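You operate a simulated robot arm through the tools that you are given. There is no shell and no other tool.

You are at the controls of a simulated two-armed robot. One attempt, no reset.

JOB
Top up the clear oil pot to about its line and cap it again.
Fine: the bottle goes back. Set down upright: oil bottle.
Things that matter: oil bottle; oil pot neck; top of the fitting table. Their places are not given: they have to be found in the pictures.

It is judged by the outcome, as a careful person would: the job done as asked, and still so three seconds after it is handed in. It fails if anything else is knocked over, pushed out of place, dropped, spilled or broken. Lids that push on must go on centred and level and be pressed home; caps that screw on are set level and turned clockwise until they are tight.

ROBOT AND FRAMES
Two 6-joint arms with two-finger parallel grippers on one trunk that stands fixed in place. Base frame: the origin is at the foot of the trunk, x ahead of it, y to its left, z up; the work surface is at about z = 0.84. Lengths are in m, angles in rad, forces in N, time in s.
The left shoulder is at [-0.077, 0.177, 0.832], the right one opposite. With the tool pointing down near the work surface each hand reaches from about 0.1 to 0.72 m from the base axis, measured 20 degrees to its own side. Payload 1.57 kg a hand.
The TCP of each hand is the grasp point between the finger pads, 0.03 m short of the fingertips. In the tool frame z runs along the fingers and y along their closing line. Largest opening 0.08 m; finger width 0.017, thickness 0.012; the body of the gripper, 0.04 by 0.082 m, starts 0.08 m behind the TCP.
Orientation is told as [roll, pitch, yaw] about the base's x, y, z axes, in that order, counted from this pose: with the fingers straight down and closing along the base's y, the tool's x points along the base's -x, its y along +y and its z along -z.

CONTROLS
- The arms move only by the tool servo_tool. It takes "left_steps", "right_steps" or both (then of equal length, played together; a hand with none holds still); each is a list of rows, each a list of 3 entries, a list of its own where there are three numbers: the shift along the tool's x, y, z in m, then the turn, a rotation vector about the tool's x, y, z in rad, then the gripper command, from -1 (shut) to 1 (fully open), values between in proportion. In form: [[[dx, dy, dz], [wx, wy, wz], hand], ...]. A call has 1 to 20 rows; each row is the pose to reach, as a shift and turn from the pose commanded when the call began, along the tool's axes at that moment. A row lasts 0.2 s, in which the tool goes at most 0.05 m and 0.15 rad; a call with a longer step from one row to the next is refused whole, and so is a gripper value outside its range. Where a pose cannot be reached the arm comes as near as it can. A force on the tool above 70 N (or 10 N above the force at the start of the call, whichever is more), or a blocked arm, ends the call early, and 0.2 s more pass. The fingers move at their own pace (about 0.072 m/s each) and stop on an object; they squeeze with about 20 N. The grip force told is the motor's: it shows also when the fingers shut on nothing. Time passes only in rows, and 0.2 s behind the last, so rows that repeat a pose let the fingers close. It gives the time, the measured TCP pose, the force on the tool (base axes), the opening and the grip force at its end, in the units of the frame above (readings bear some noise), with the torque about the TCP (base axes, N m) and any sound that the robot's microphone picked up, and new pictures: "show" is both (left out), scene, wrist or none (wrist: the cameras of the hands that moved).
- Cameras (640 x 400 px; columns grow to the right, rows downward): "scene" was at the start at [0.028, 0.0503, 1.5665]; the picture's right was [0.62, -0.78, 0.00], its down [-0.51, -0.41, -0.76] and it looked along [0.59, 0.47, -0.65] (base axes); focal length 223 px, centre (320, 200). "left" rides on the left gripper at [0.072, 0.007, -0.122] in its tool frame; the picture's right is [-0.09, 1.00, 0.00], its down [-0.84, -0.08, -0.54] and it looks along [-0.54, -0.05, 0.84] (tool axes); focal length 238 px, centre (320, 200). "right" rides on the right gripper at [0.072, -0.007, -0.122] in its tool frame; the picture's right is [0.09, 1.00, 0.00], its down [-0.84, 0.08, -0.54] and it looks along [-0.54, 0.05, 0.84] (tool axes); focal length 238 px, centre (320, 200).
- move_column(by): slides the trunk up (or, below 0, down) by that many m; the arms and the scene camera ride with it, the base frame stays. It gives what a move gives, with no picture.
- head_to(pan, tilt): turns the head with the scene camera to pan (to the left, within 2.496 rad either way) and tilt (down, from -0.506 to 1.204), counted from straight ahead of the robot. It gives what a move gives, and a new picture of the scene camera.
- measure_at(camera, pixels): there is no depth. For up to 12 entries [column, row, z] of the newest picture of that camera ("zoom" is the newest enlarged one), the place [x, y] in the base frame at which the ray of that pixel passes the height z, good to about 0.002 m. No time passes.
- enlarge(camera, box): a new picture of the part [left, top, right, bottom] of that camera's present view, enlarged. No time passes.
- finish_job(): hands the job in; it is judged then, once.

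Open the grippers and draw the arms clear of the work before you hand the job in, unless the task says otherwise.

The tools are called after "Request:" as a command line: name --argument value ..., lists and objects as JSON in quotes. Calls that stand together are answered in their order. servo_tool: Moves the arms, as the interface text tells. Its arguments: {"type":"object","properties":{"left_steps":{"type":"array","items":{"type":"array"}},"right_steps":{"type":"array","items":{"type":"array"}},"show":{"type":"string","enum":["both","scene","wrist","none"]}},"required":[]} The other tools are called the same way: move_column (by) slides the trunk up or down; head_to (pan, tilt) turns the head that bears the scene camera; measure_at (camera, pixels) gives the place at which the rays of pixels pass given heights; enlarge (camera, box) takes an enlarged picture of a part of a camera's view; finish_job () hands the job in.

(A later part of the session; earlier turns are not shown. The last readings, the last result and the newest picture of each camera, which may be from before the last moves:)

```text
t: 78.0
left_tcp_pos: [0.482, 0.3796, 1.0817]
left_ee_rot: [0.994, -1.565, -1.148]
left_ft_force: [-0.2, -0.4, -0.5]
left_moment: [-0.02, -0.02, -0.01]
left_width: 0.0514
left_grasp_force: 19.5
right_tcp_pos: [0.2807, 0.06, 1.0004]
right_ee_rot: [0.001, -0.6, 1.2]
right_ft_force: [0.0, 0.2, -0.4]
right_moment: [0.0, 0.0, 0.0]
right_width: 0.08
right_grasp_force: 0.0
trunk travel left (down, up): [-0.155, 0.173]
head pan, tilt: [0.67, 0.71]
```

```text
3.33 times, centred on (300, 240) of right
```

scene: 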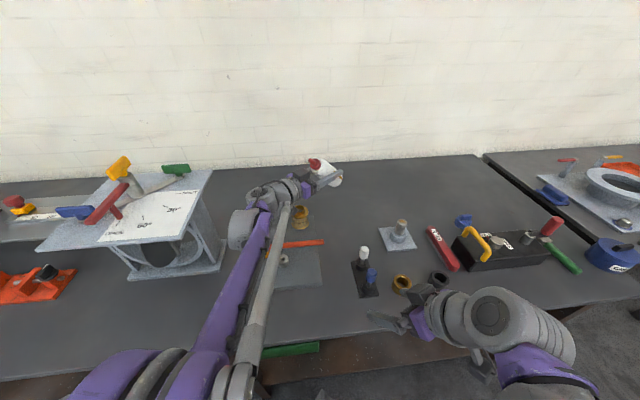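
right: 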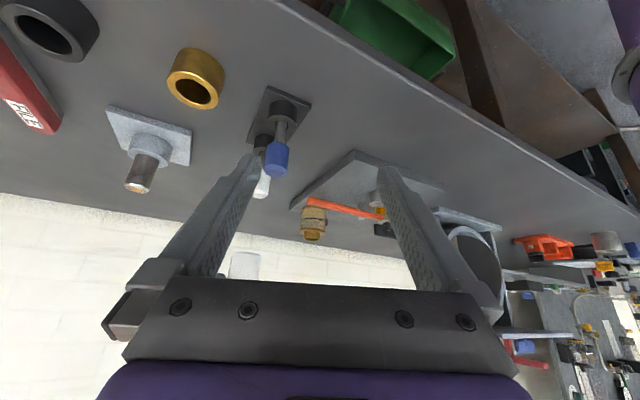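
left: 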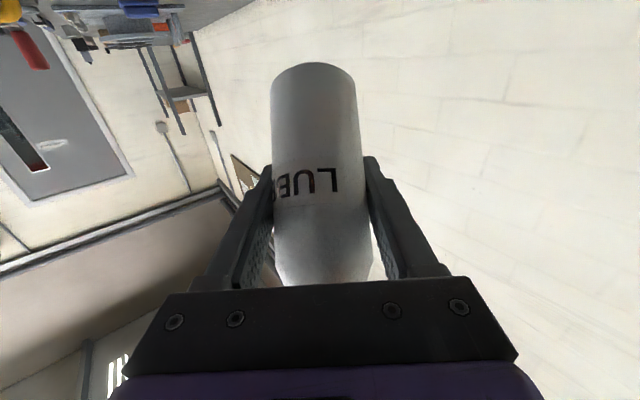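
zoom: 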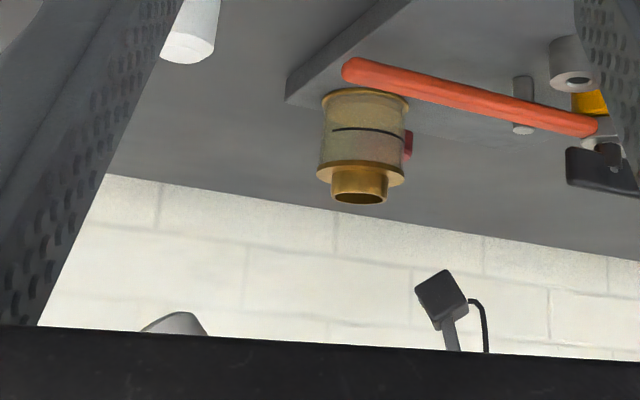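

Horizontal is reached with the tool yawed right. There's a yellowish patch near the bottle's bottom in the scene view; I'll look closer.

Request:
enlarge --camera "scene" --box '[300, 150, 350, 190]'

Request:
enlarge --camera "left" --box '[240, 40, 400, 300]'

```text
10.00 times, centred on (325, 170) of scene
```

zoom: 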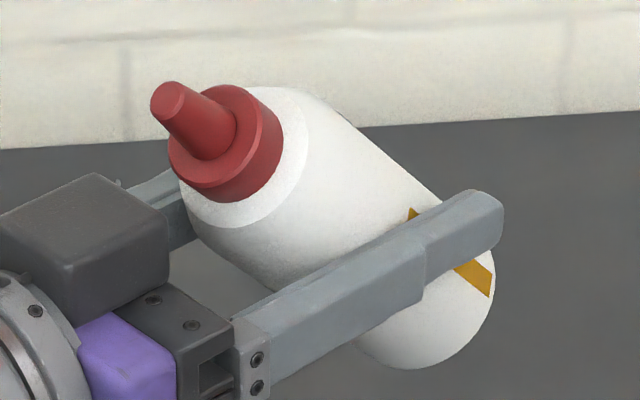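

```text
1.54 times, centred on (320, 170) of left
```

zoom: 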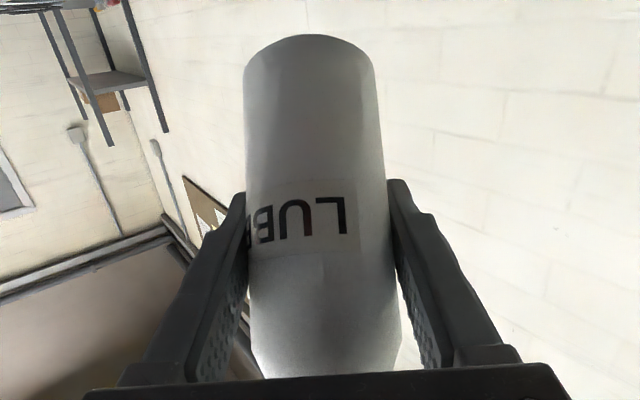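

The yellow patch is just a strip marked on the bottle. The spout points up and back. I'll now roll the bottle 60° toward the pot (spout still about 21° above horizontal), with the tip ending over the neck at a safe height.

Request:
servo_tool --left_steps '[[[0.0027, 0.0007, -0.001], [0, 0, -0.13], -1], [[0.0054, 0.0014, -0.002], [0, 0, -0.26], -1], [[0.0081, 0.0021, -0.003], [0, 0, -0.39], -1], [[0.0108, 0.0028, -0.004], [0, 0, -0.52], -1], [[0.0135, 0.0035, -0.005], [0, 0, -0.65], -1], [[0.0162, 0.0043, -0.006], [0, 0, -0.78], -1], [[0.019, 0.005, -0.007], [0, 0, -0.91], -1], [[0.0217, 0.0057, -0.0084], [0, 0, -1.047], -1], [[0.0217, 0.0057, -0.0084], [0, 0, -1.047], -1]]' --show "both"

Request:
enlarge --camera "scene" --box '[260, 140, 380, 240]'

Request:
enlarge --camera "right" --box '[220, 180, 380, 300]'

```text
t: 80.0
left_tcp_pos: [0.4737, 0.3879, 1.0603]
left_ee_rot: [-1.566, -0.526, 1.415]
left_ft_force: [-0.7, -0.1, -2.0]
left_moment: [0.03, -0.06, 0.03]
left_width: 0.0513
left_grasp_force: 20.2
right_tcp_pos: [0.2802, 0.0598, 1.0002]
right_ee_rot: [-0.001, -0.6, 1.202]
right_ft_force: [-0.4, 0.9, -0.4]
right_moment: [0.02, 0.04, 0.03]
right_width: 0.08
right_grasp_force: 0.0
trunk travel left (down, up): [-0.155, 0.173]
head pan, tilt: [0.67, 0.71]
```

scene: 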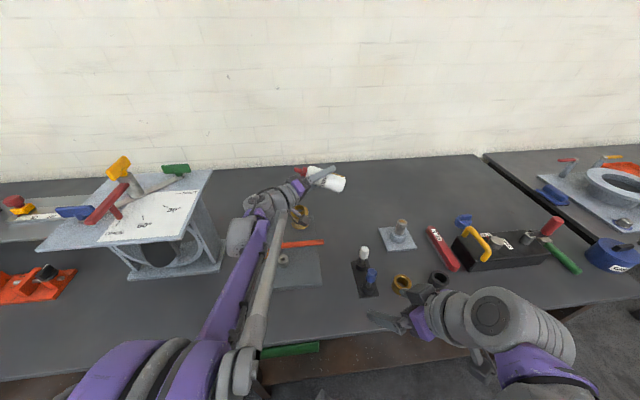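
left: 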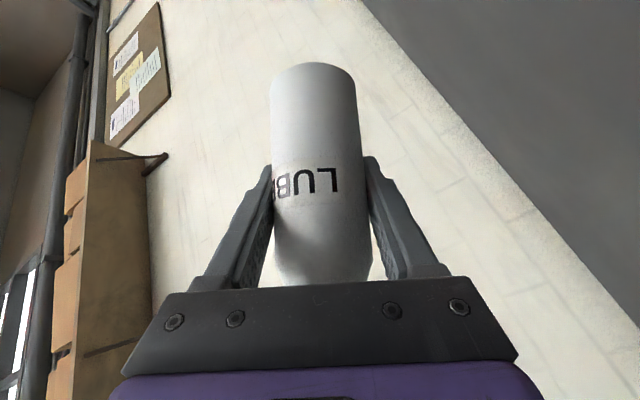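

```text
4.00 times, centred on (320, 190) of scene
```

zoom: 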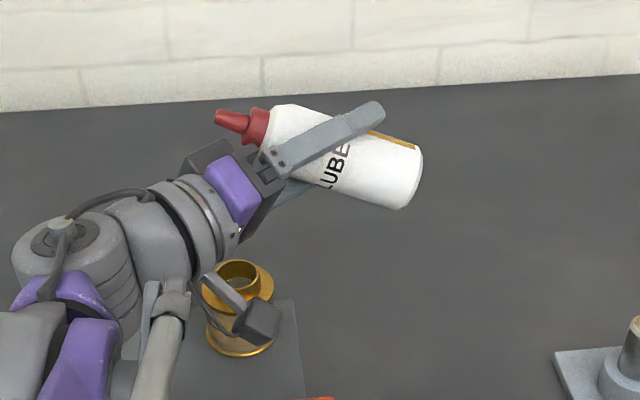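

```text
3.33 times, centred on (300, 240) of right
```

zoom: 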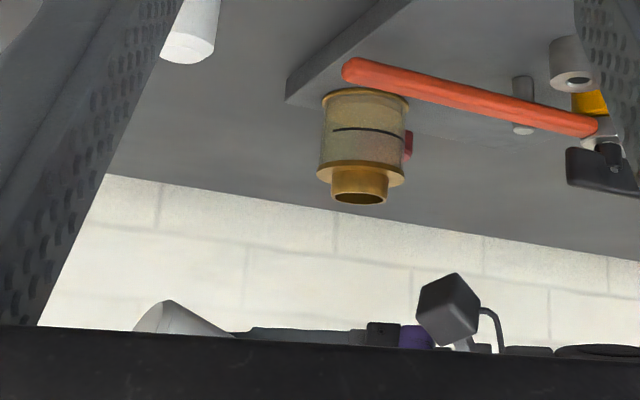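

The spout tip appears at about (295,169.5) in the scene. I'll measure where that ray passes the expected tip height and compare with the pot axis.

Request:
enlarge --camera "scene" --box '[280, 155, 320, 185]'

Request:
measure_at --camera "scene" --pixels '[[294.5, 168.5, 1.085], [294.5, 168.5, 1.0926], [294.5, 168.5, 1.1], [299.7, 218.5, 0.929], [299.7, 218.5, 0.92]]'

```text
13.33 times, centred on (300, 170) of scene
```

zoom: 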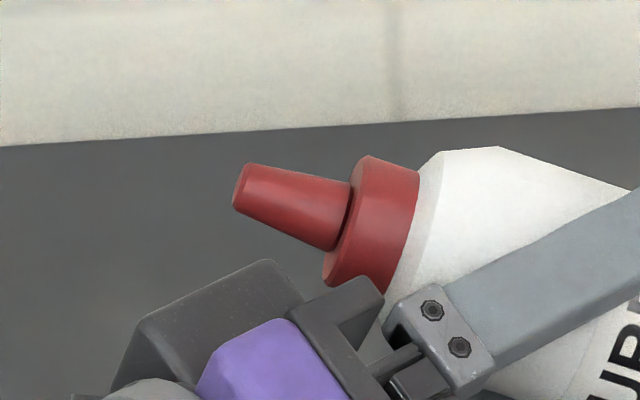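

```text
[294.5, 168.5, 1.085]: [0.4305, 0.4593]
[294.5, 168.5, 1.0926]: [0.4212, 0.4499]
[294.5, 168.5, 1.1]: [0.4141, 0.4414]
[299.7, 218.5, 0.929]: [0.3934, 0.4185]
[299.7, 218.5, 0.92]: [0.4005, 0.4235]
```

The tip is over the neck within a couple of millimetres. I'll descend 7.5 cm (tip to about z 1.018).

Request:
servo_tool --left_steps '[[[0.0095, 0.0163, 0], [0, 0, 0], -1], [[0.019, 0.0325, 0], [0, 0, 0], -1], [[0.028, 0.0487, 0], [0, 0, 0], -1], [[0.0375, 0.065, 0], [0, 0, 0], -1], [[0.0375, 0.065, 0], [0, 0, 0], -1]]' --show "both"

Request:
enlarge --camera "scene" --box '[260, 160, 380, 260]'

Request:
enlarge --camera "right" --box '[220, 180, 380, 300]'

```text
t: 81.2
left_tcp_pos: [0.4733, 0.3862, 0.9852]
left_ee_rot: [-1.566, -0.527, 1.415]
left_ft_force: [-0.5, -0.1, -1.4]
left_moment: [0.01, -0.01, 0.02]
left_width: 0.0512
left_grasp_force: 19.9
right_tcp_pos: [0.2802, 0.0598, 0.9988]
right_ee_rot: [0.0, -0.601, 1.202]
right_ft_force: [-0.1, 0.3, -0.1]
right_moment: [0.01, -0.01, 0.0]
right_width: 0.0799
right_grasp_force: 0.1
trunk travel left (down, up): [-0.155, 0.173]
head pan, tilt: [0.67, 0.71]
```

scene: 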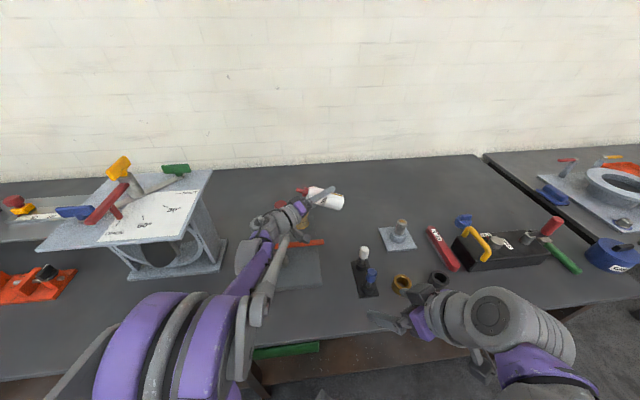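
left: 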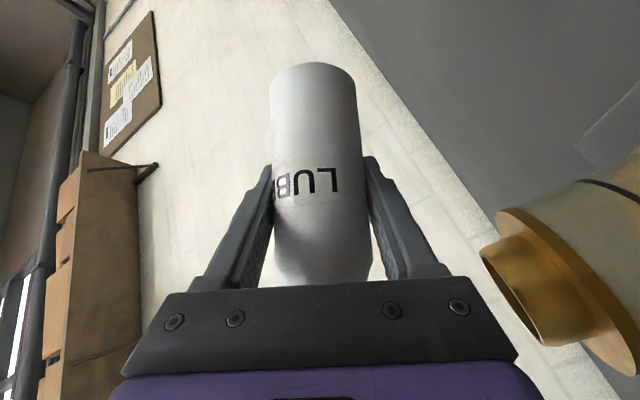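

```text
4.00 times, centred on (320, 210) of scene
```

zoom: 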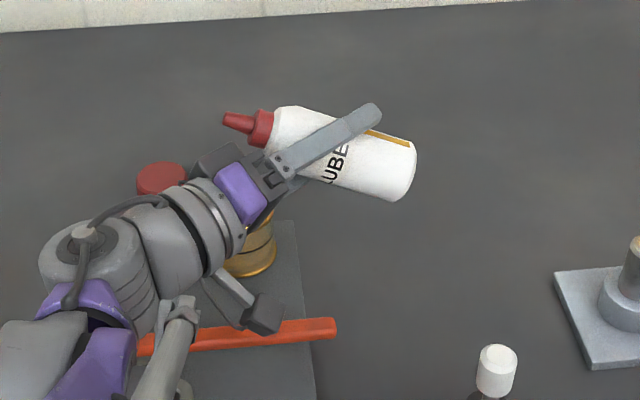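

```text
3.33 times, centred on (300, 240) of right
```

zoom: 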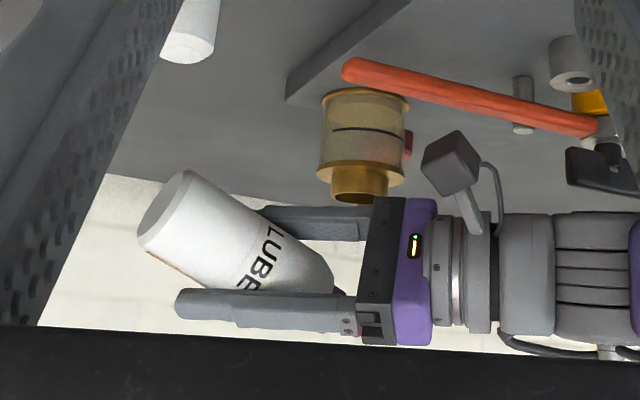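

Clear all round, and the right camera sees the pot's glass well. I'll roll to 80° with a 7 mm shift to keep the tip over the neck.

Request:
servo_tool --left_steps '[[[0.002, -0.0012, 0.0003], [0, 0, -0.12], -1], [[0.004, -0.0024, 0.0006], [0, 0, -0.235], -1], [[0.006, -0.0035, 0.001], [0, 0, -0.35], -1], [[0.006, -0.0035, 0.001], [0, 0, -0.35], -1]]' --show "both"

Request:
enlarge --camera "scene" --box '[270, 170, 340, 220]'

Request:
enlarge --camera "right" --box '[280, 195, 350, 265]'

```text
t: 82.2
left_tcp_pos: [0.4749, 0.3806, 0.9862]
left_ee_rot: [-1.569, -0.175, 1.419]
left_ft_force: [0.1, 0.0, -1.6]
left_moment: [0.02, 0.0, -0.03]
left_width: 0.0513
left_grasp_force: 19.7
right_tcp_pos: [0.2803, 0.0597, 0.9996]
right_ee_rot: [0.0, -0.599, 1.202]
right_ft_force: [-0.2, 0.2, -1.2]
right_moment: [-0.01, -0.01, 0.02]
right_width: 0.0797
right_grasp_force: 0.2
trunk travel left (down, up): [-0.155, 0.173]
head pan, tilt: [0.67, 0.71]
```

scene: 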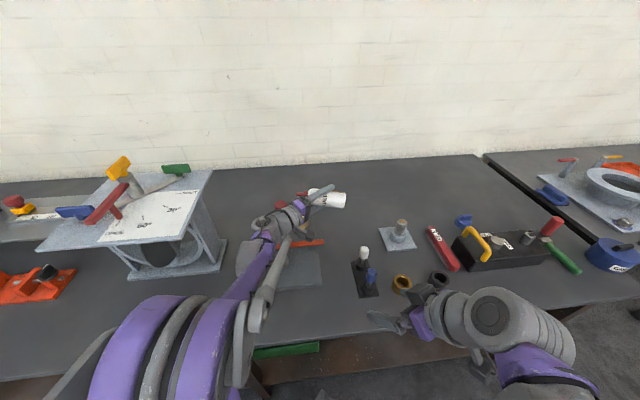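
left: 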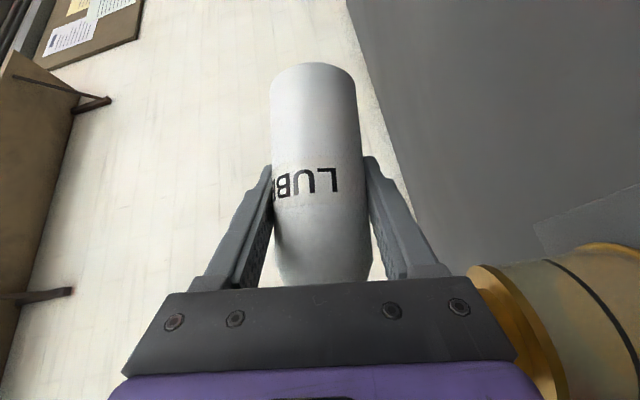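

```text
8.00 times, centred on (305, 195) of scene
```

zoom: 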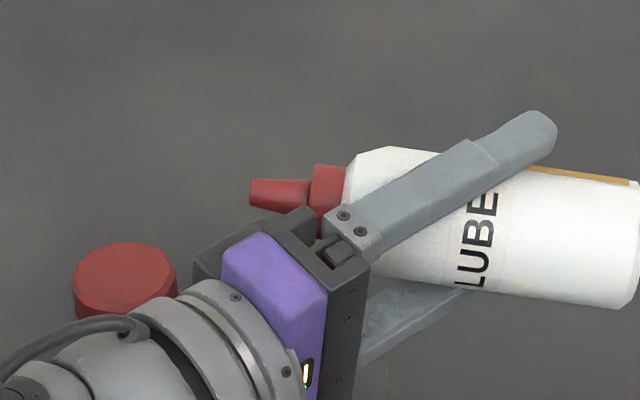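

```text
5.71 times, centred on (315, 230) of right
```

zoom: 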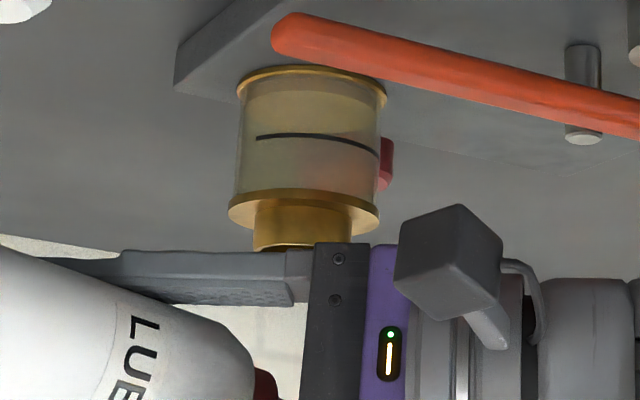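

Spout nearly horizontal now with no oil seen yet. I'll check the tip position by its ray at (296.3,194).

Request:
measure_at --camera "scene" --pixels '[[296.3, 194.3, 0.99], [296.3, 194.3, 0.9974], [296.3, 194.3, 1.005]]'

Request:
enlarge --camera "scene" --box '[285, 185, 315, 210]'

```text
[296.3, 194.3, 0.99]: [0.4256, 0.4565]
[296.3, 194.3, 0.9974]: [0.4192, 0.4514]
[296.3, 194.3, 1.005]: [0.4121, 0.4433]
```

```text
16.00 times, centred on (300, 198) of scene
```

zoom: 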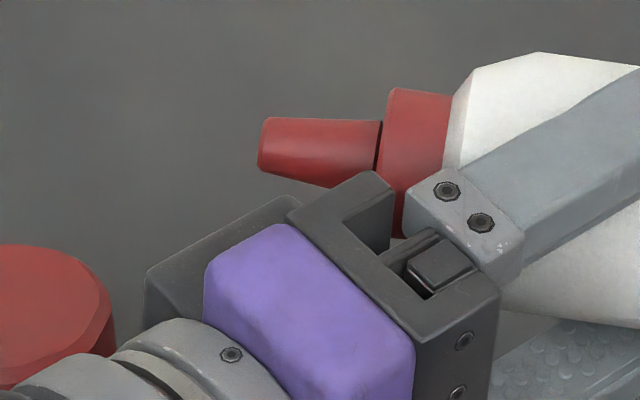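

Tip is over the neck to within a few mm. I'll roll on to 100° (spout about 7° below horizontal) and watch for flow.

Request:
servo_tool --left_steps '[[[0, 0, 0], [0, 0, -0.12], -1], [[0, 0, 0], [0, 0, -0.235], -1], [[0, 0, 0], [0, 0, -0.35], -1]]' --show "scene"

Request:
enlarge --camera "scene" --box '[270, 170, 340, 220]'

Request:
enlarge --camera "right" --box '[280, 195, 350, 265]'

```text
t: 83.0
left_tcp_pos: [0.4791, 0.3748, 0.9845]
left_ee_rot: [-1.582, 0.101, 1.425]
left_ft_force: [-0.2, 0.1, -0.6]
left_moment: [0.01, -0.02, 0.02]
left_width: 0.0512
left_grasp_force: 20.2
left hand out of reach, approached as far as the arm can: row 3
right_tcp_pos: [0.2803, 0.0609, 1.0004]
right_ee_rot: [0.001, -0.601, 1.2]
right_ft_force: [-0.4, 0.4, -0.2]
right_moment: [-0.04, 0.01, 0.0]
right_width: 0.08
right_grasp_force: 0.0
trunk travel left (down, up): [-0.155, 0.173]
head pan, tilt: [0.67, 0.71]
```

scene: 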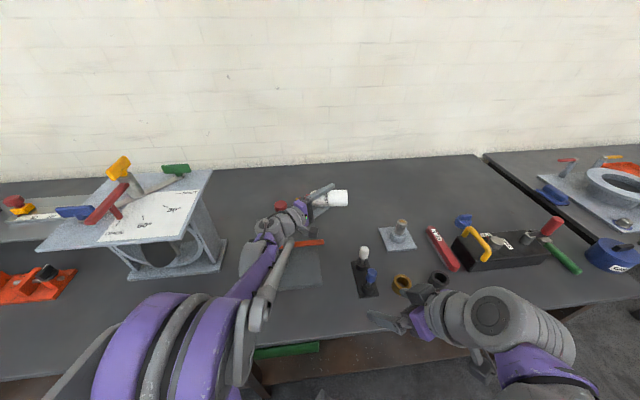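

```text
8.00 times, centred on (305, 195) of scene
```

zoom: 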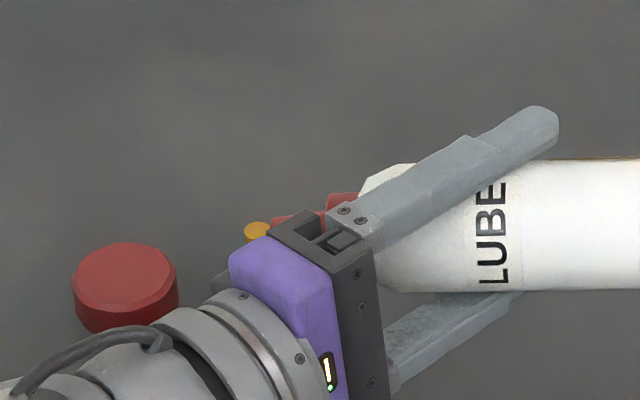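

```text
5.71 times, centred on (315, 230) of right
```

zoom: 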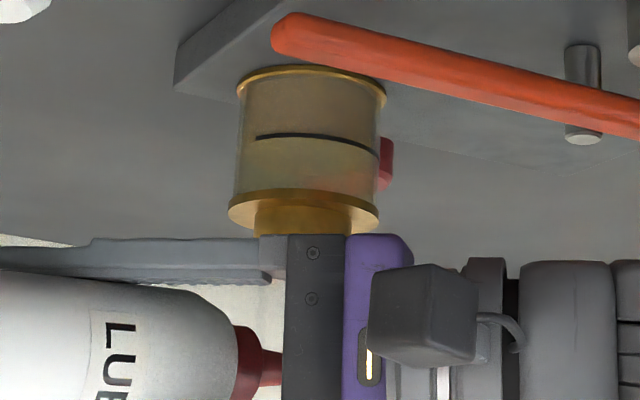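

Oil is coming out at the tip (orange drop at scene zoom 257,232), and the arm is near its roll limit. I'll check the level in the pot right away (no time passes).

Request:
enlarge --camera "right" --box '[294, 197, 334, 237]'

Request:
enlarge --camera "scene" --box '[285, 185, 315, 210]'

Request:
enlarge --camera "left" --box '[400, 200, 640, 400]'

```text
10.00 times, centred on (314, 217) of right
```

zoom: 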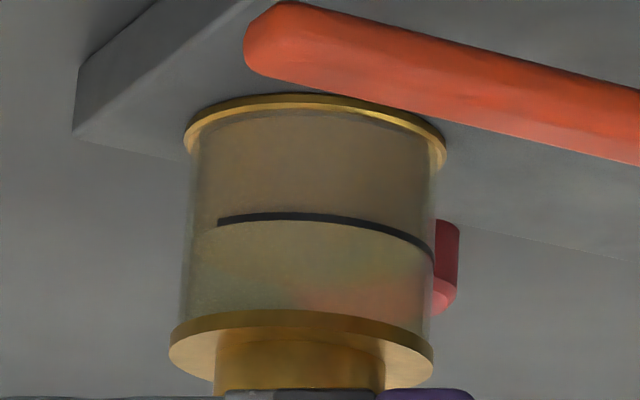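

```text
16.00 times, centred on (300, 198) of scene
```

zoom: 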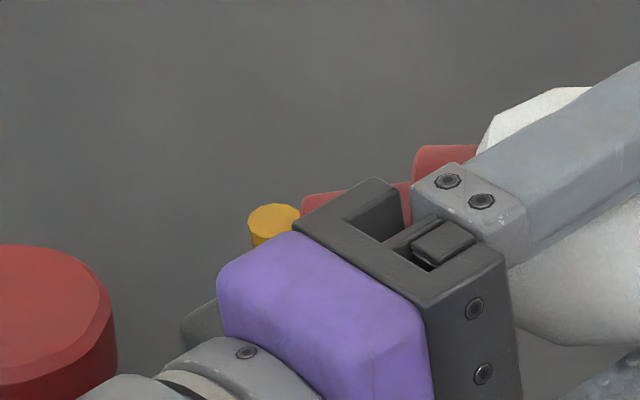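

```text
2.00 times, centred on (520, 300) of left
```

zoom: 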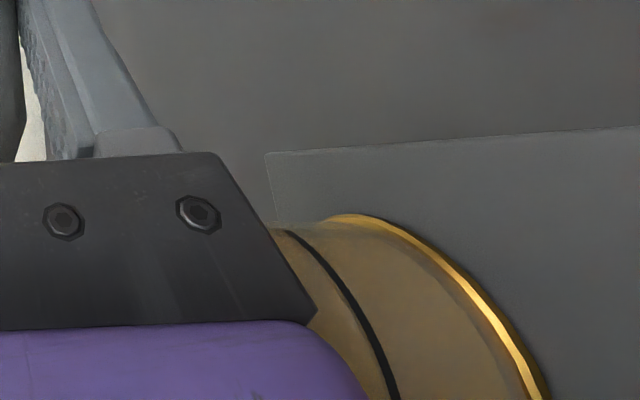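

The oil in the glass now reaches about the line already. I'll roll back immediately at full speed to stop the flow.

Request:
servo_tool --left_steps '[[[-0.001, 0, -0.0015], [0, 0, 0.148], -1], [[-0.002, 0, -0.003], [0, 0, 0.296], -1], [[-0.0034, -0.0003, -0.0046], [0, 0, 0.444], -1]]' --show "scene"

Request:
enlarge --camera "right" --box '[294, 197, 334, 237]'

Request:
enlarge --camera "scene" --box '[270, 170, 340, 220]'

```text
t: 83.8
left_tcp_pos: [0.4737, 0.3779, 0.9852]
left_ee_rot: [-1.582, -0.347, 1.429]
left_ft_force: [-1.4, -0.1, -1.0]
left_moment: [0.04, 0.01, -0.01]
left_width: 0.0512
left_grasp_force: 20.2
right_tcp_pos: [0.2817, 0.0596, 1.0001]
right_ee_rot: [-0.001, -0.601, 1.201]
right_ft_force: [0.1, 0.3, 0.8]
right_moment: [0.0, 0.01, 0.04]
right_width: 0.0799
right_grasp_force: 0.0
trunk travel left (down, up): [-0.155, 0.173]
head pan, tilt: [0.67, 0.71]
```

scene: 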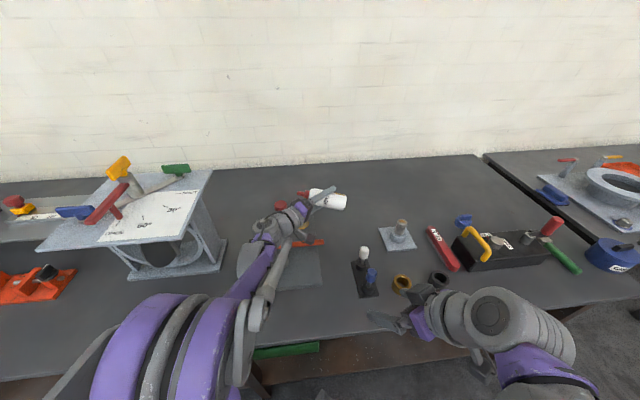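

```text
10.00 times, centred on (314, 217) of right
```

zoom: 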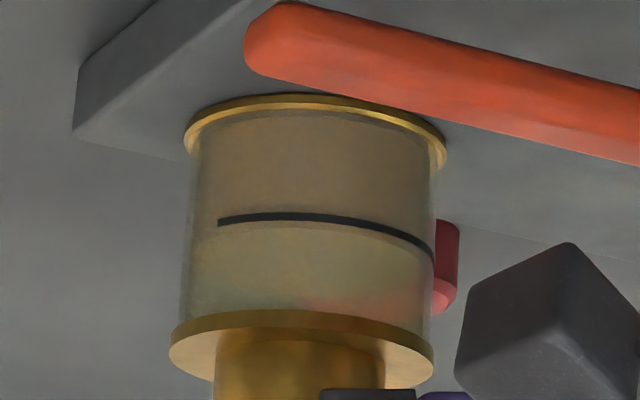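

```text
8.00 times, centred on (305, 195) of scene
```

zoom: 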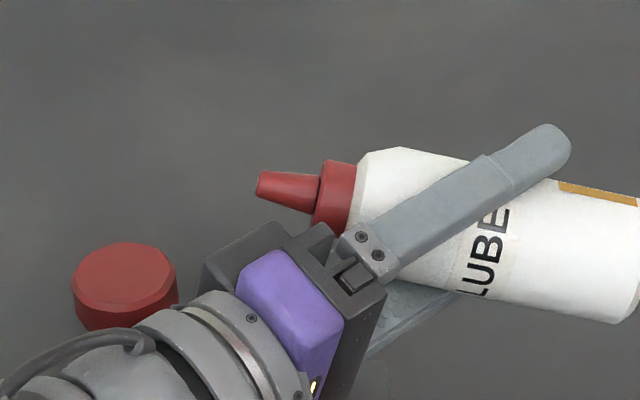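

The stream has stopped. I'll zoom in tightly to compare the oil surface with the line.

Request:
enlarge --camera "right" --box '[300, 204, 330, 229]'

Request:
enlarge --camera "right" --box '[308, 212, 324, 226]'

```text
16.00 times, centred on (315, 216) of right
```

zoom: 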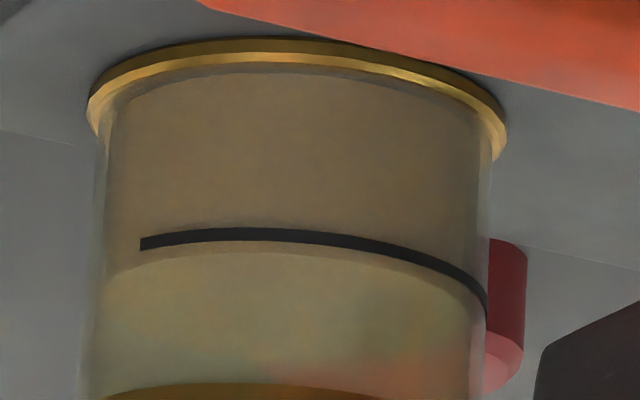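

```text
16.00 times, centred on (316, 219) of right
```

zoom: 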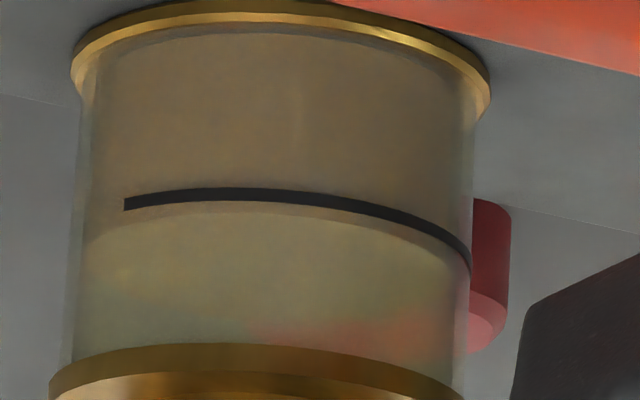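

The oil surface sits about 1 mm above the line — on target. I'll lift the bottle 10 cm straight up from the neck.

Request:
servo_tool --left_steps '[[[-0.0085, -0.0235, 0], [0, 0, 0.05], -1], [[-0.017, -0.047, 0], [0, 0, 0.1], -1], [[-0.0256, -0.0705, 0], [0, 0, 0.15], -1], [[-0.0342, -0.094, 0], [0, 0, 0.2], -1], [[-0.0342, -0.094, 0], [0, 0, 0.2], -1]]' --show "scene"

Request:
enlarge --camera "scene" --box '[260, 140, 380, 240]'

```text
t: 85.0
left_tcp_pos: [0.4753, 0.3785, 1.0839]
left_ee_rot: [-1.585, -0.547, 1.433]
left_ft_force: [0.1, -0.1, -0.1]
left_moment: [0.04, -0.04, -0.02]
left_width: 0.0514
left_grasp_force: 20.1
right_tcp_pos: [0.2796, 0.0611, 0.9994]
right_ee_rot: [-0.001, -0.599, 1.201]
right_ft_force: [0.1, 0.2, -0.3]
right_moment: [0.04, 0.01, 0.02]
right_width: 0.0799
right_grasp_force: 0.0
trunk travel left (down, up): [-0.155, 0.173]
head pan, tilt: [0.67, 0.71]
```

scene: 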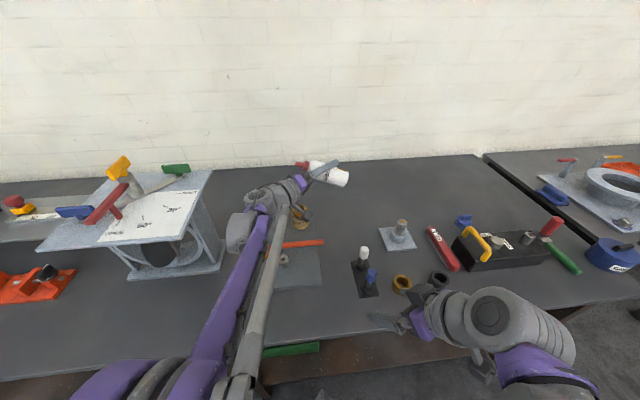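

```text
4.00 times, centred on (320, 190) of scene
```

zoom: 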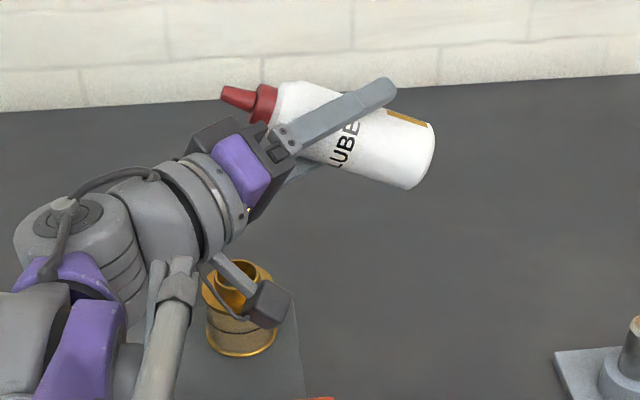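

Clear of the neck. I'll roll the bottle back upright-ish (1.02 rad).

Request:
servo_tool --left_steps '[[[0, 0, 0], [0, 0, 0.13], -1], [[0, 0, 0], [0, 0, 0.26], -1], [[0, 0, 0], [0, 0, 0.39], -1], [[0, 0, 0], [0, 0, 0.52], -1], [[0, 0, 0], [0, 0, 0.65], -1], [[0, 0, 0], [0, 0, 0.78], -1], [[0, 0, 0], [0, 0, 0.91], -1], [[0, 0, 0], [0, 0, 1.024], -1], [[0, 0, 0], [0, 0, 1.024], -1]]' --show "none"

Request:
servo_tool --left_steps '[[[0, 0, 0], [0, 0.13, 0], -1], [[0, 0, 0], [0, 0.26, 0], -1], [[0, 0, 0], [0, 0.39, 0], -1], [[0, 0, 0], [0, 0.51, 0], -1], [[0, 0, 0], [0, 0.51, 0], -1]]' --show "both"

```text
t: 87.0
left_tcp_pos: [0.4739, 0.3789, 1.084]
left_ee_rot: [-3.092, -1.559, 2.944]
left_ft_force: [0.1, 0.0, -1.0]
left_moment: [0.0, 0.0, 0.0]
left_width: 0.0511
left_grasp_force: 20.2
right_tcp_pos: [0.2798, 0.0606, 1.0003]
right_ee_rot: [0.0, -0.6, 1.201]
right_ft_force: [-0.4, 0.7, 0.0]
right_moment: [-0.01, 0.02, -0.02]
right_width: 0.08
right_grasp_force: 0.0
trunk travel left (down, up): [-0.155, 0.173]
head pan, tilt: [0.67, 0.71]
```

```text
t: 88.2
left_tcp_pos: [0.4737, 0.3772, 1.0844]
left_ee_rot: [-0.004, -1.071, -0.141]
left_ft_force: [0.4, 0.5, -1.2]
left_moment: [0.01, -0.01, 0.04]
left_width: 0.0513
left_grasp_force: 20.8
right_tcp_pos: [0.28, 0.0607, 1.0003]
right_ee_rot: [-0.001, -0.6, 1.201]
right_ft_force: [0.5, 0.3, 0.5]
right_moment: [0.0, 0.0, 0.01]
right_width: 0.0803
right_grasp_force: 0.0
trunk travel left (down, up): [-0.155, 0.173]
head pan, tilt: [0.67, 0.71]
```

scene: 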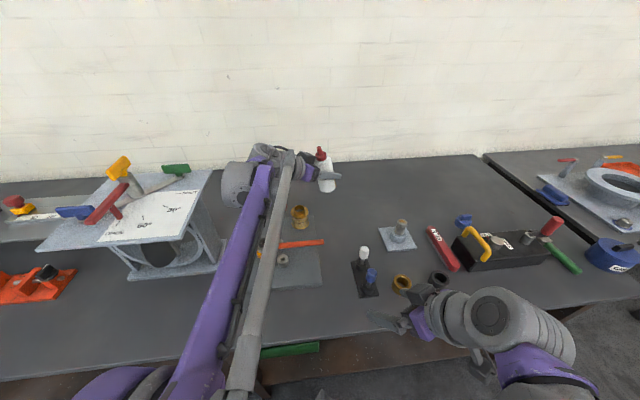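
left: 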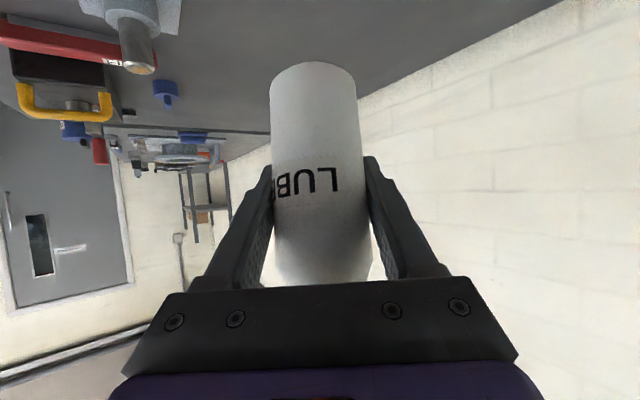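

Back near the upright grip attitude. I'll pitch the last 0.25 rad so the bottle is upright, then yaw to 0.3 and move over its original place.

Request:
servo_tool --left_steps '[[[0, 0, 0], [0, 0.125, 0], -1], [[0, 0, 0], [0, 0.251, 0], -1], [[0, 0, 0], [0, 0.251, 0], -1]]' --show "none"

Request:
servo_tool --left_steps '[[[-0.001, -0.011, 0.013], [-0.08, 0, -0.075], -1], [[-0.002, -0.022, 0.027], [-0.16, 0, -0.15], -1], [[-0.003, -0.033, 0.04], [-0.24, 0, -0.224], -1], [[-0.0035, -0.0446, 0.0536], [-0.321, 0, -0.299], -1], [[-0.0035, -0.0446, 0.0536], [-0.321, 0, -0.299], -1]]' --show "both"

Request:
enlarge --camera "right" --box '[200, 150, 360, 290]'

Request:
enlarge --camera "scene" --box '[270, 130, 370, 240]'

```text
t: 89.0
left_tcp_pos: [0.4731, 0.378, 1.0849]
left_ee_rot: [-0.005, -0.82, -0.142]
left_ft_force: [-0.7, -0.6, -1.2]
left_moment: [-0.04, -0.02, 0.0]
left_width: 0.0511
left_grasp_force: 20.0
right_tcp_pos: [0.2805, 0.06, 1.0003]
right_ee_rot: [0.0, -0.6, 1.201]
right_ft_force: [0.5, 0.3, -0.8]
right_moment: [-0.01, -0.01, -0.01]
right_width: 0.0801
right_grasp_force: 0.2
trunk travel left (down, up): [-0.155, 0.173]
head pan, tilt: [0.67, 0.71]
```

```text
t: 90.2
left_tcp_pos: [0.4981, 0.3526, 1.0549]
left_ee_rot: [-0.024, -0.826, 0.269]
left_ft_force: [0.1, 0.1, -0.4]
left_moment: [-0.01, -0.02, 0.0]
left_width: 0.0511
left_grasp_force: 19.4
left hand out of reach, approached as far as the arm can: row 4, 5
right_tcp_pos: [0.2798, 0.0601, 0.9996]
right_ee_rot: [0.001, -0.601, 1.2]
right_ft_force: [-1.0, -0.4, -0.8]
right_moment: [0.01, 0.04, 0.03]
right_width: 0.0802
right_grasp_force: 0.0
trunk travel left (down, up): [-0.155, 0.173]
head pan, tilt: [0.67, 0.71]
```

scene: 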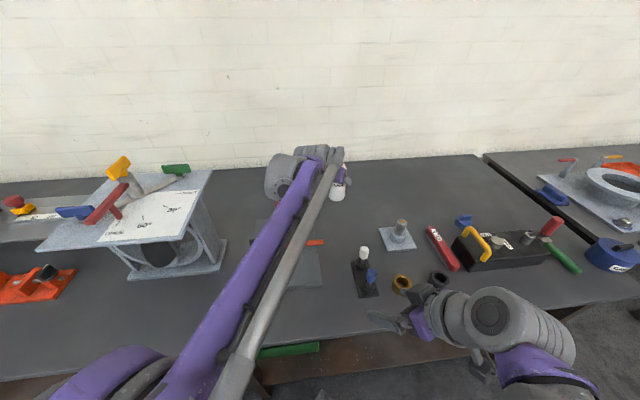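
left: 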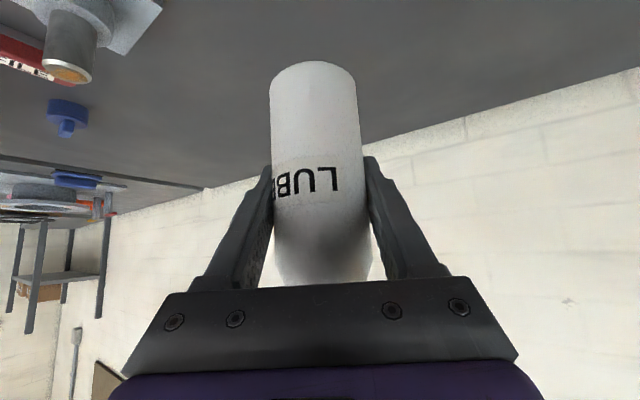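

```text
2.86 times, centred on (280, 220) of right
```

zoom: 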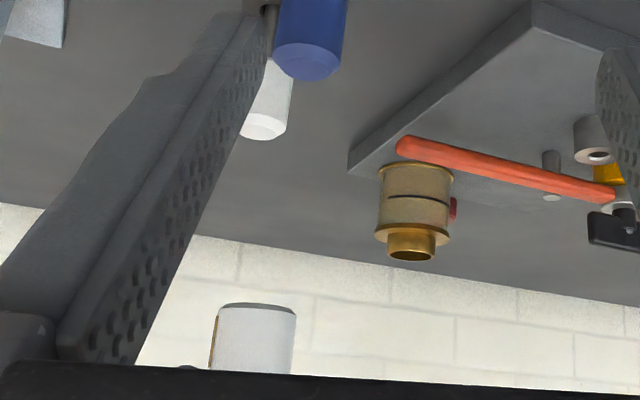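

```text
3.64 times, centred on (320, 185) of scene
```

zoom: 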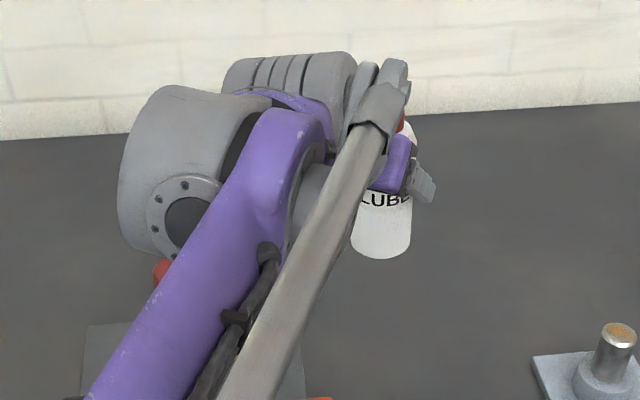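

The hand stopped short: the wrist is in its flipped configuration, so it can't point left of the forearm. A yaw of about 0.15 should work here. I'll go to (0.512, 0.327, 1.0) at yaw 0.15 and check clearance to the lever with the right camera.

Request:
servo_tool --left_steps '[[[0.012, -0.0096, 0.014], [0.021, 0.002, 0.027], -1], [[0.024, -0.0192, 0.028], [0.042, 0.004, 0.054], -1], [[0.0359, -0.0288, 0.0421], [0.0635, 0.006, 0.0807], -1], [[0.0359, -0.0288, 0.0421], [0.0635, 0.006, 0.0807], -1]]' --show "both"

Request:
enlarge --camera "right" --box '[200, 150, 360, 290]'

Request:
enlarge --camera "scene" --box '[270, 130, 370, 240]'

```text
t: 91.2
left_tcp_pos: [0.51, 0.337, 0.9993]
left_ee_rot: [0.008, -0.817, 0.175]
left_ft_force: [-0.7, -0.4, -1.8]
left_moment: [0.02, -0.05, -0.01]
left_width: 0.0513
left_grasp_force: 19.6
left hand out of reach, approached as far as the arm can: row 1, 2, 3, 4
right_tcp_pos: [0.2813, 0.0607, 0.9997]
right_ee_rot: [0.001, -0.601, 1.201]
right_ft_force: [0.7, 0.0, -0.1]
right_moment: [0.01, -0.02, -0.03]
right_width: 0.0798
right_grasp_force: 0.0
trunk travel left (down, up): [-0.155, 0.173]
head pan, tilt: [0.67, 0.71]
```

scene: 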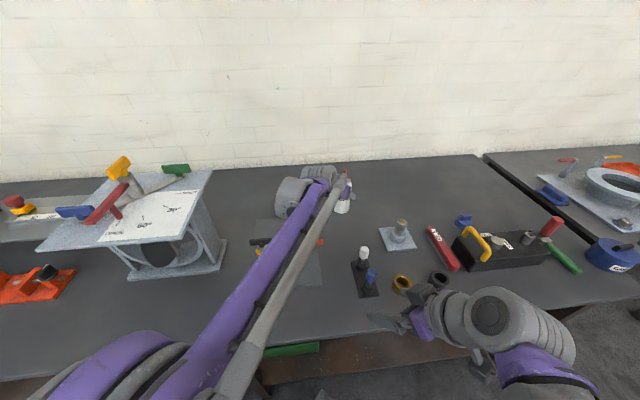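
left: 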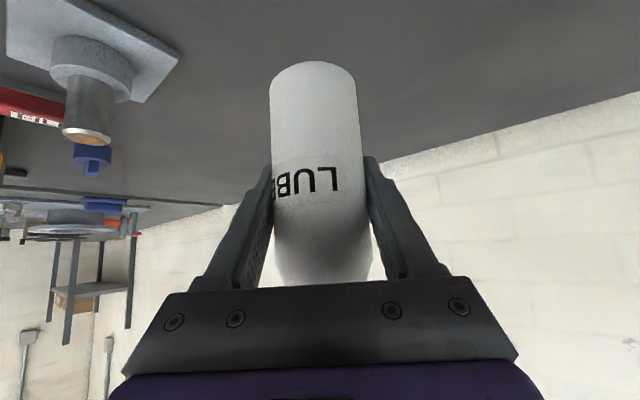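

```text
2.86 times, centred on (280, 220) of right
```

zoom: 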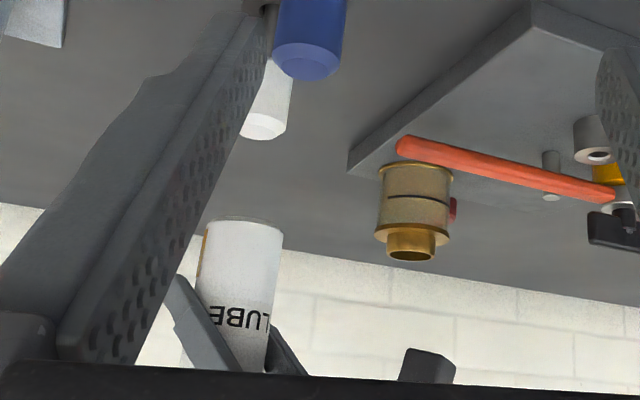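

```text
3.64 times, centred on (320, 185) of scene
```

zoom: 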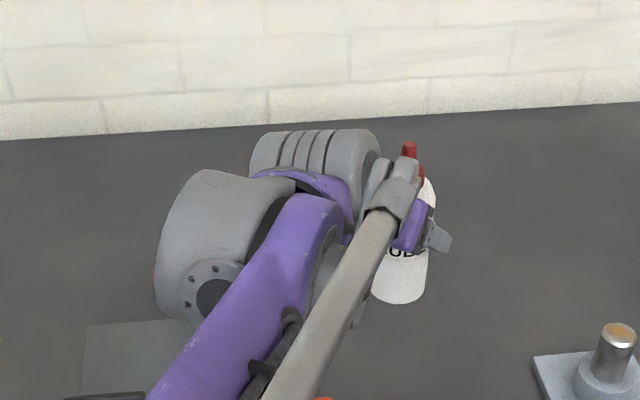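

Still at a joint limit with a slight offset. Pointing the hand to the right (yaw −0.3) is well within reach and also keeps the hand's camera off the orange lever. I'll yaw there and go to (0.512, 0.327, 0.97).

Request:
servo_tool --left_steps '[[[0.005, -0.0025, 0.005], [0.089, -0.001, 0.081], -1], [[0.0105, -0.005, 0.01], [0.177, -0.002, 0.163], -1], [[0.016, -0.0076, 0.015], [0.266, -0.003, 0.244], -1], [[0.021, -0.0102, 0.02], [0.354, -0.003, 0.325], -1], [[0.021, -0.0102, 0.02], [0.354, -0.003, 0.325], -1]]' --show "both"

Request:
enlarge --camera "right" --box '[200, 150, 360, 290]'

Request:
enlarge --camera "scene" --box '[270, 130, 370, 240]'

```text
t: 92.4
left_tcp_pos: [0.5124, 0.3266, 0.9708]
left_ee_rot: [0.009, -0.812, -0.297]
left_ft_force: [-0.1, 0.4, -1.0]
left_moment: [0.0, 0.0, 0.03]
left_width: 0.0509
left_grasp_force: 19.5
right_tcp_pos: [0.2793, 0.0604, 0.9995]
right_ee_rot: [0.0, -0.601, 1.2]
right_ft_force: [-0.5, 0.3, 0.5]
right_moment: [0.01, -0.03, 0.05]
right_width: 0.0801
right_grasp_force: 0.0
trunk travel left (down, up): [-0.155, 0.173]
head pan, tilt: [0.67, 0.71]
```

scene: 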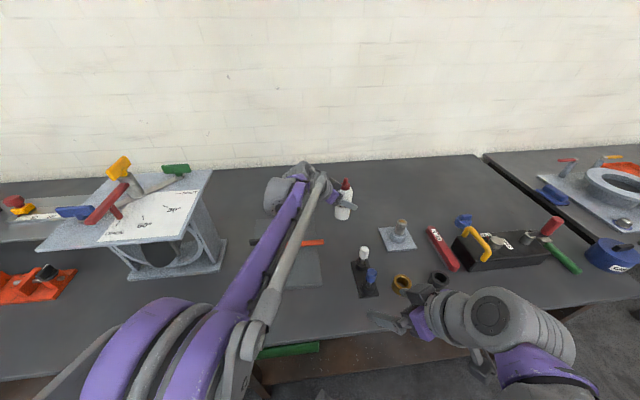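
left: 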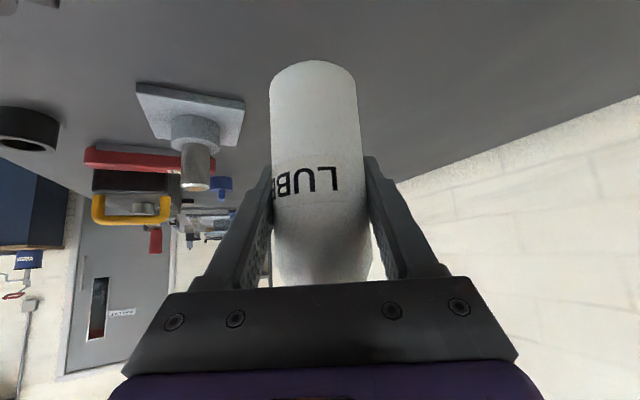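

```text
2.86 times, centred on (280, 220) of right
```

zoom: 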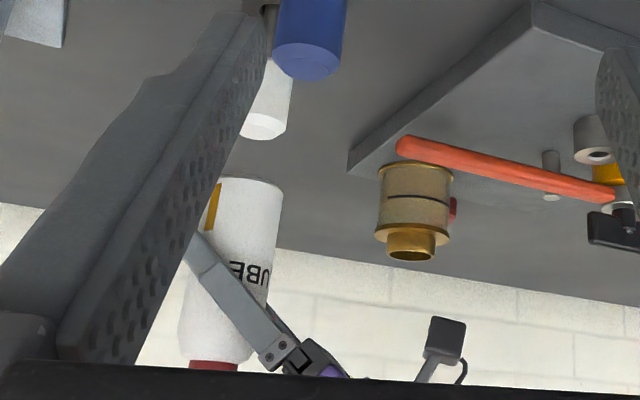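

```text
3.64 times, centred on (320, 185) of scene
```

zoom: 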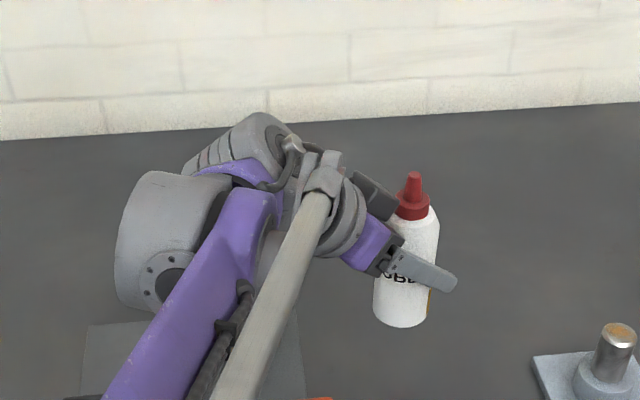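

Pose reached exactly; the bottle hangs upright. I'll lower 5.5 cm with a tiny attitude correction, then check.

Request:
servo_tool --left_steps '[[[0.0102, 0, 0.0095], [0.004, -0.004, 0], -1], [[0.0205, 0, 0.019], [0.009, -0.008, 0], -1], [[0.0307, 0, 0.0286], [0.009, -0.008, 0], -1], [[0.0402, 0, 0.0375], [0.009, -0.008, 0], -1], [[0.0402, 0, 0.0375], [0.009, -0.008, 0], -1]]' --show "both"

Request:
enlarge --camera "right" --box '[200, 150, 360, 290]'

Request:
enlarge --camera "scene" --box '[290, 160, 370, 240]'

```text
t: 93.6
left_tcp_pos: [0.5116, 0.3272, 0.9161]
left_ee_rot: [-0.001, -0.821, -0.296]
left_ft_force: [-0.1, 0.0, -0.5]
left_moment: [-0.01, 0.0, -0.01]
left_width: 0.0511
left_grasp_force: 20.3
right_tcp_pos: [0.2805, 0.0594, 0.9993]
right_ee_rot: [-0.002, -0.6, 1.202]
right_ft_force: [0.4, 0.3, -1.0]
right_moment: [-0.02, 0.02, 0.01]
right_width: 0.08
right_grasp_force: 0.0
trunk travel left (down, up): [-0.155, 0.173]
head pan, tilt: [0.67, 0.71]
```

scene: 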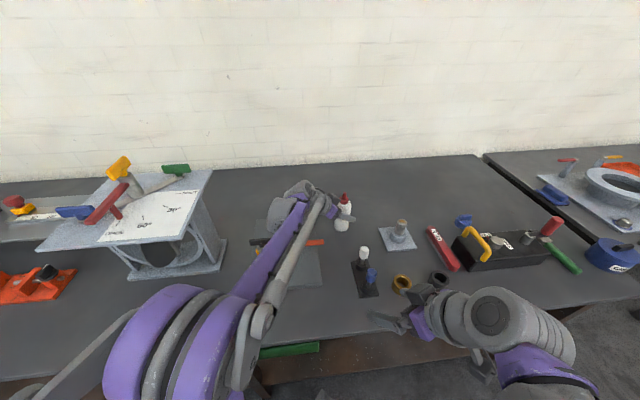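
left: 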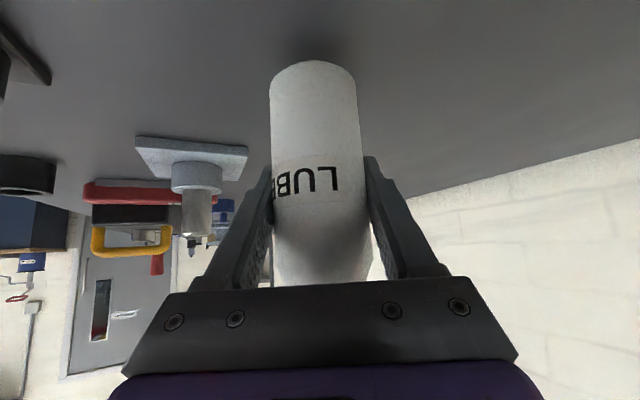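

```text
2.86 times, centred on (280, 220) of right
```

zoom: 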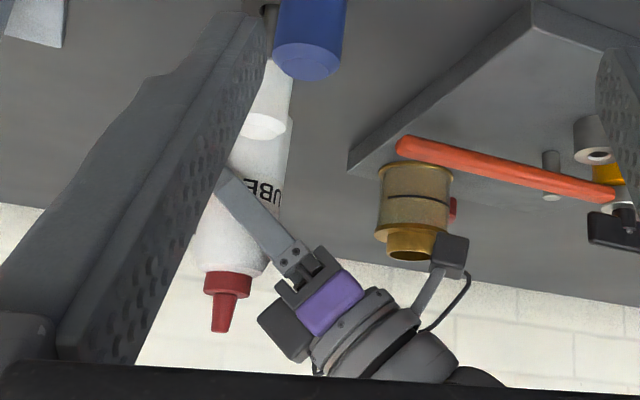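

```text
5.00 times, centred on (330, 200) of scene
```

zoom: 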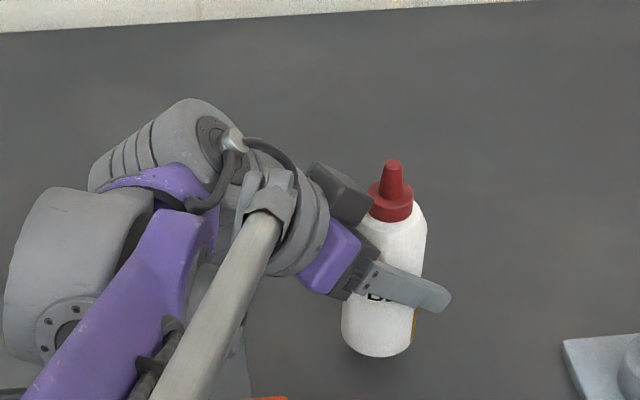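

Clear of lever and pot. I'll lower the last centimetre in small steps, reading the force.

Request:
servo_tool --left_steps '[[[0.0029, 0, 0.0027], [0, 0, 0], -1], [[0.0058, 0, 0.0055], [0, 0, 0], -1], [[0.0084, 0, 0.0078], [0, 0, 0], -1], [[0.0084, 0, 0.0078], [0, 0, 0], -1]]' --show "none"

```text
t: 94.6
left_tcp_pos: [0.512, 0.3279, 0.9052]
left_ee_rot: [-0.001, -0.821, -0.296]
left_ft_force: [-0.2, 0.7, -1.4]
left_moment: [0.0, 0.01, 0.02]
left_width: 0.0513
left_grasp_force: 20.3
right_tcp_pos: [0.2806, 0.0601, 1.0002]
right_ee_rot: [-0.001, -0.6, 1.201]
right_ft_force: [0.6, 0.0, 0.3]
right_moment: [-0.04, -0.02, -0.03]
right_width: 0.0801
right_grasp_force: 0.0
trunk travel left (down, up): [-0.155, 0.173]
head pan, tilt: [0.67, 0.71]
```

Still hanging freely at 0.9052. Down another 2–3 mm in fine steps.

Request:
servo_tool --left_steps '[[[0.0007, 0, 0.0007], [0, 0, 0], -1], [[0.0014, 0, 0.0014], [0, 0, 0], -1], [[0.0022, 0, 0.002], [0, 0, 0], -1], [[0.0022, 0, 0.002], [0, 0, 0], -1]]' --show "none"

```text
t: 95.6
left_tcp_pos: [0.511, 0.3279, 0.9023]
left_ee_rot: [0.0, -0.822, -0.295]
left_ft_force: [1.6, 1.3, 13.1]
left_moment: [0.17, -0.09, 0.0]
left_width: 0.051
left_grasp_force: 19.7
right_tcp_pos: [0.2789, 0.0596, 1.0008]
right_ee_rot: [-0.002, -0.601, 1.202]
right_ft_force: [0.1, 0.5, 0.3]
right_moment: [0.02, 0.03, -0.03]
right_width: 0.08
right_grasp_force: 0.1
trunk travel left (down, up): [-0.155, 0.173]
head pan, tilt: [0.67, 0.71]
```

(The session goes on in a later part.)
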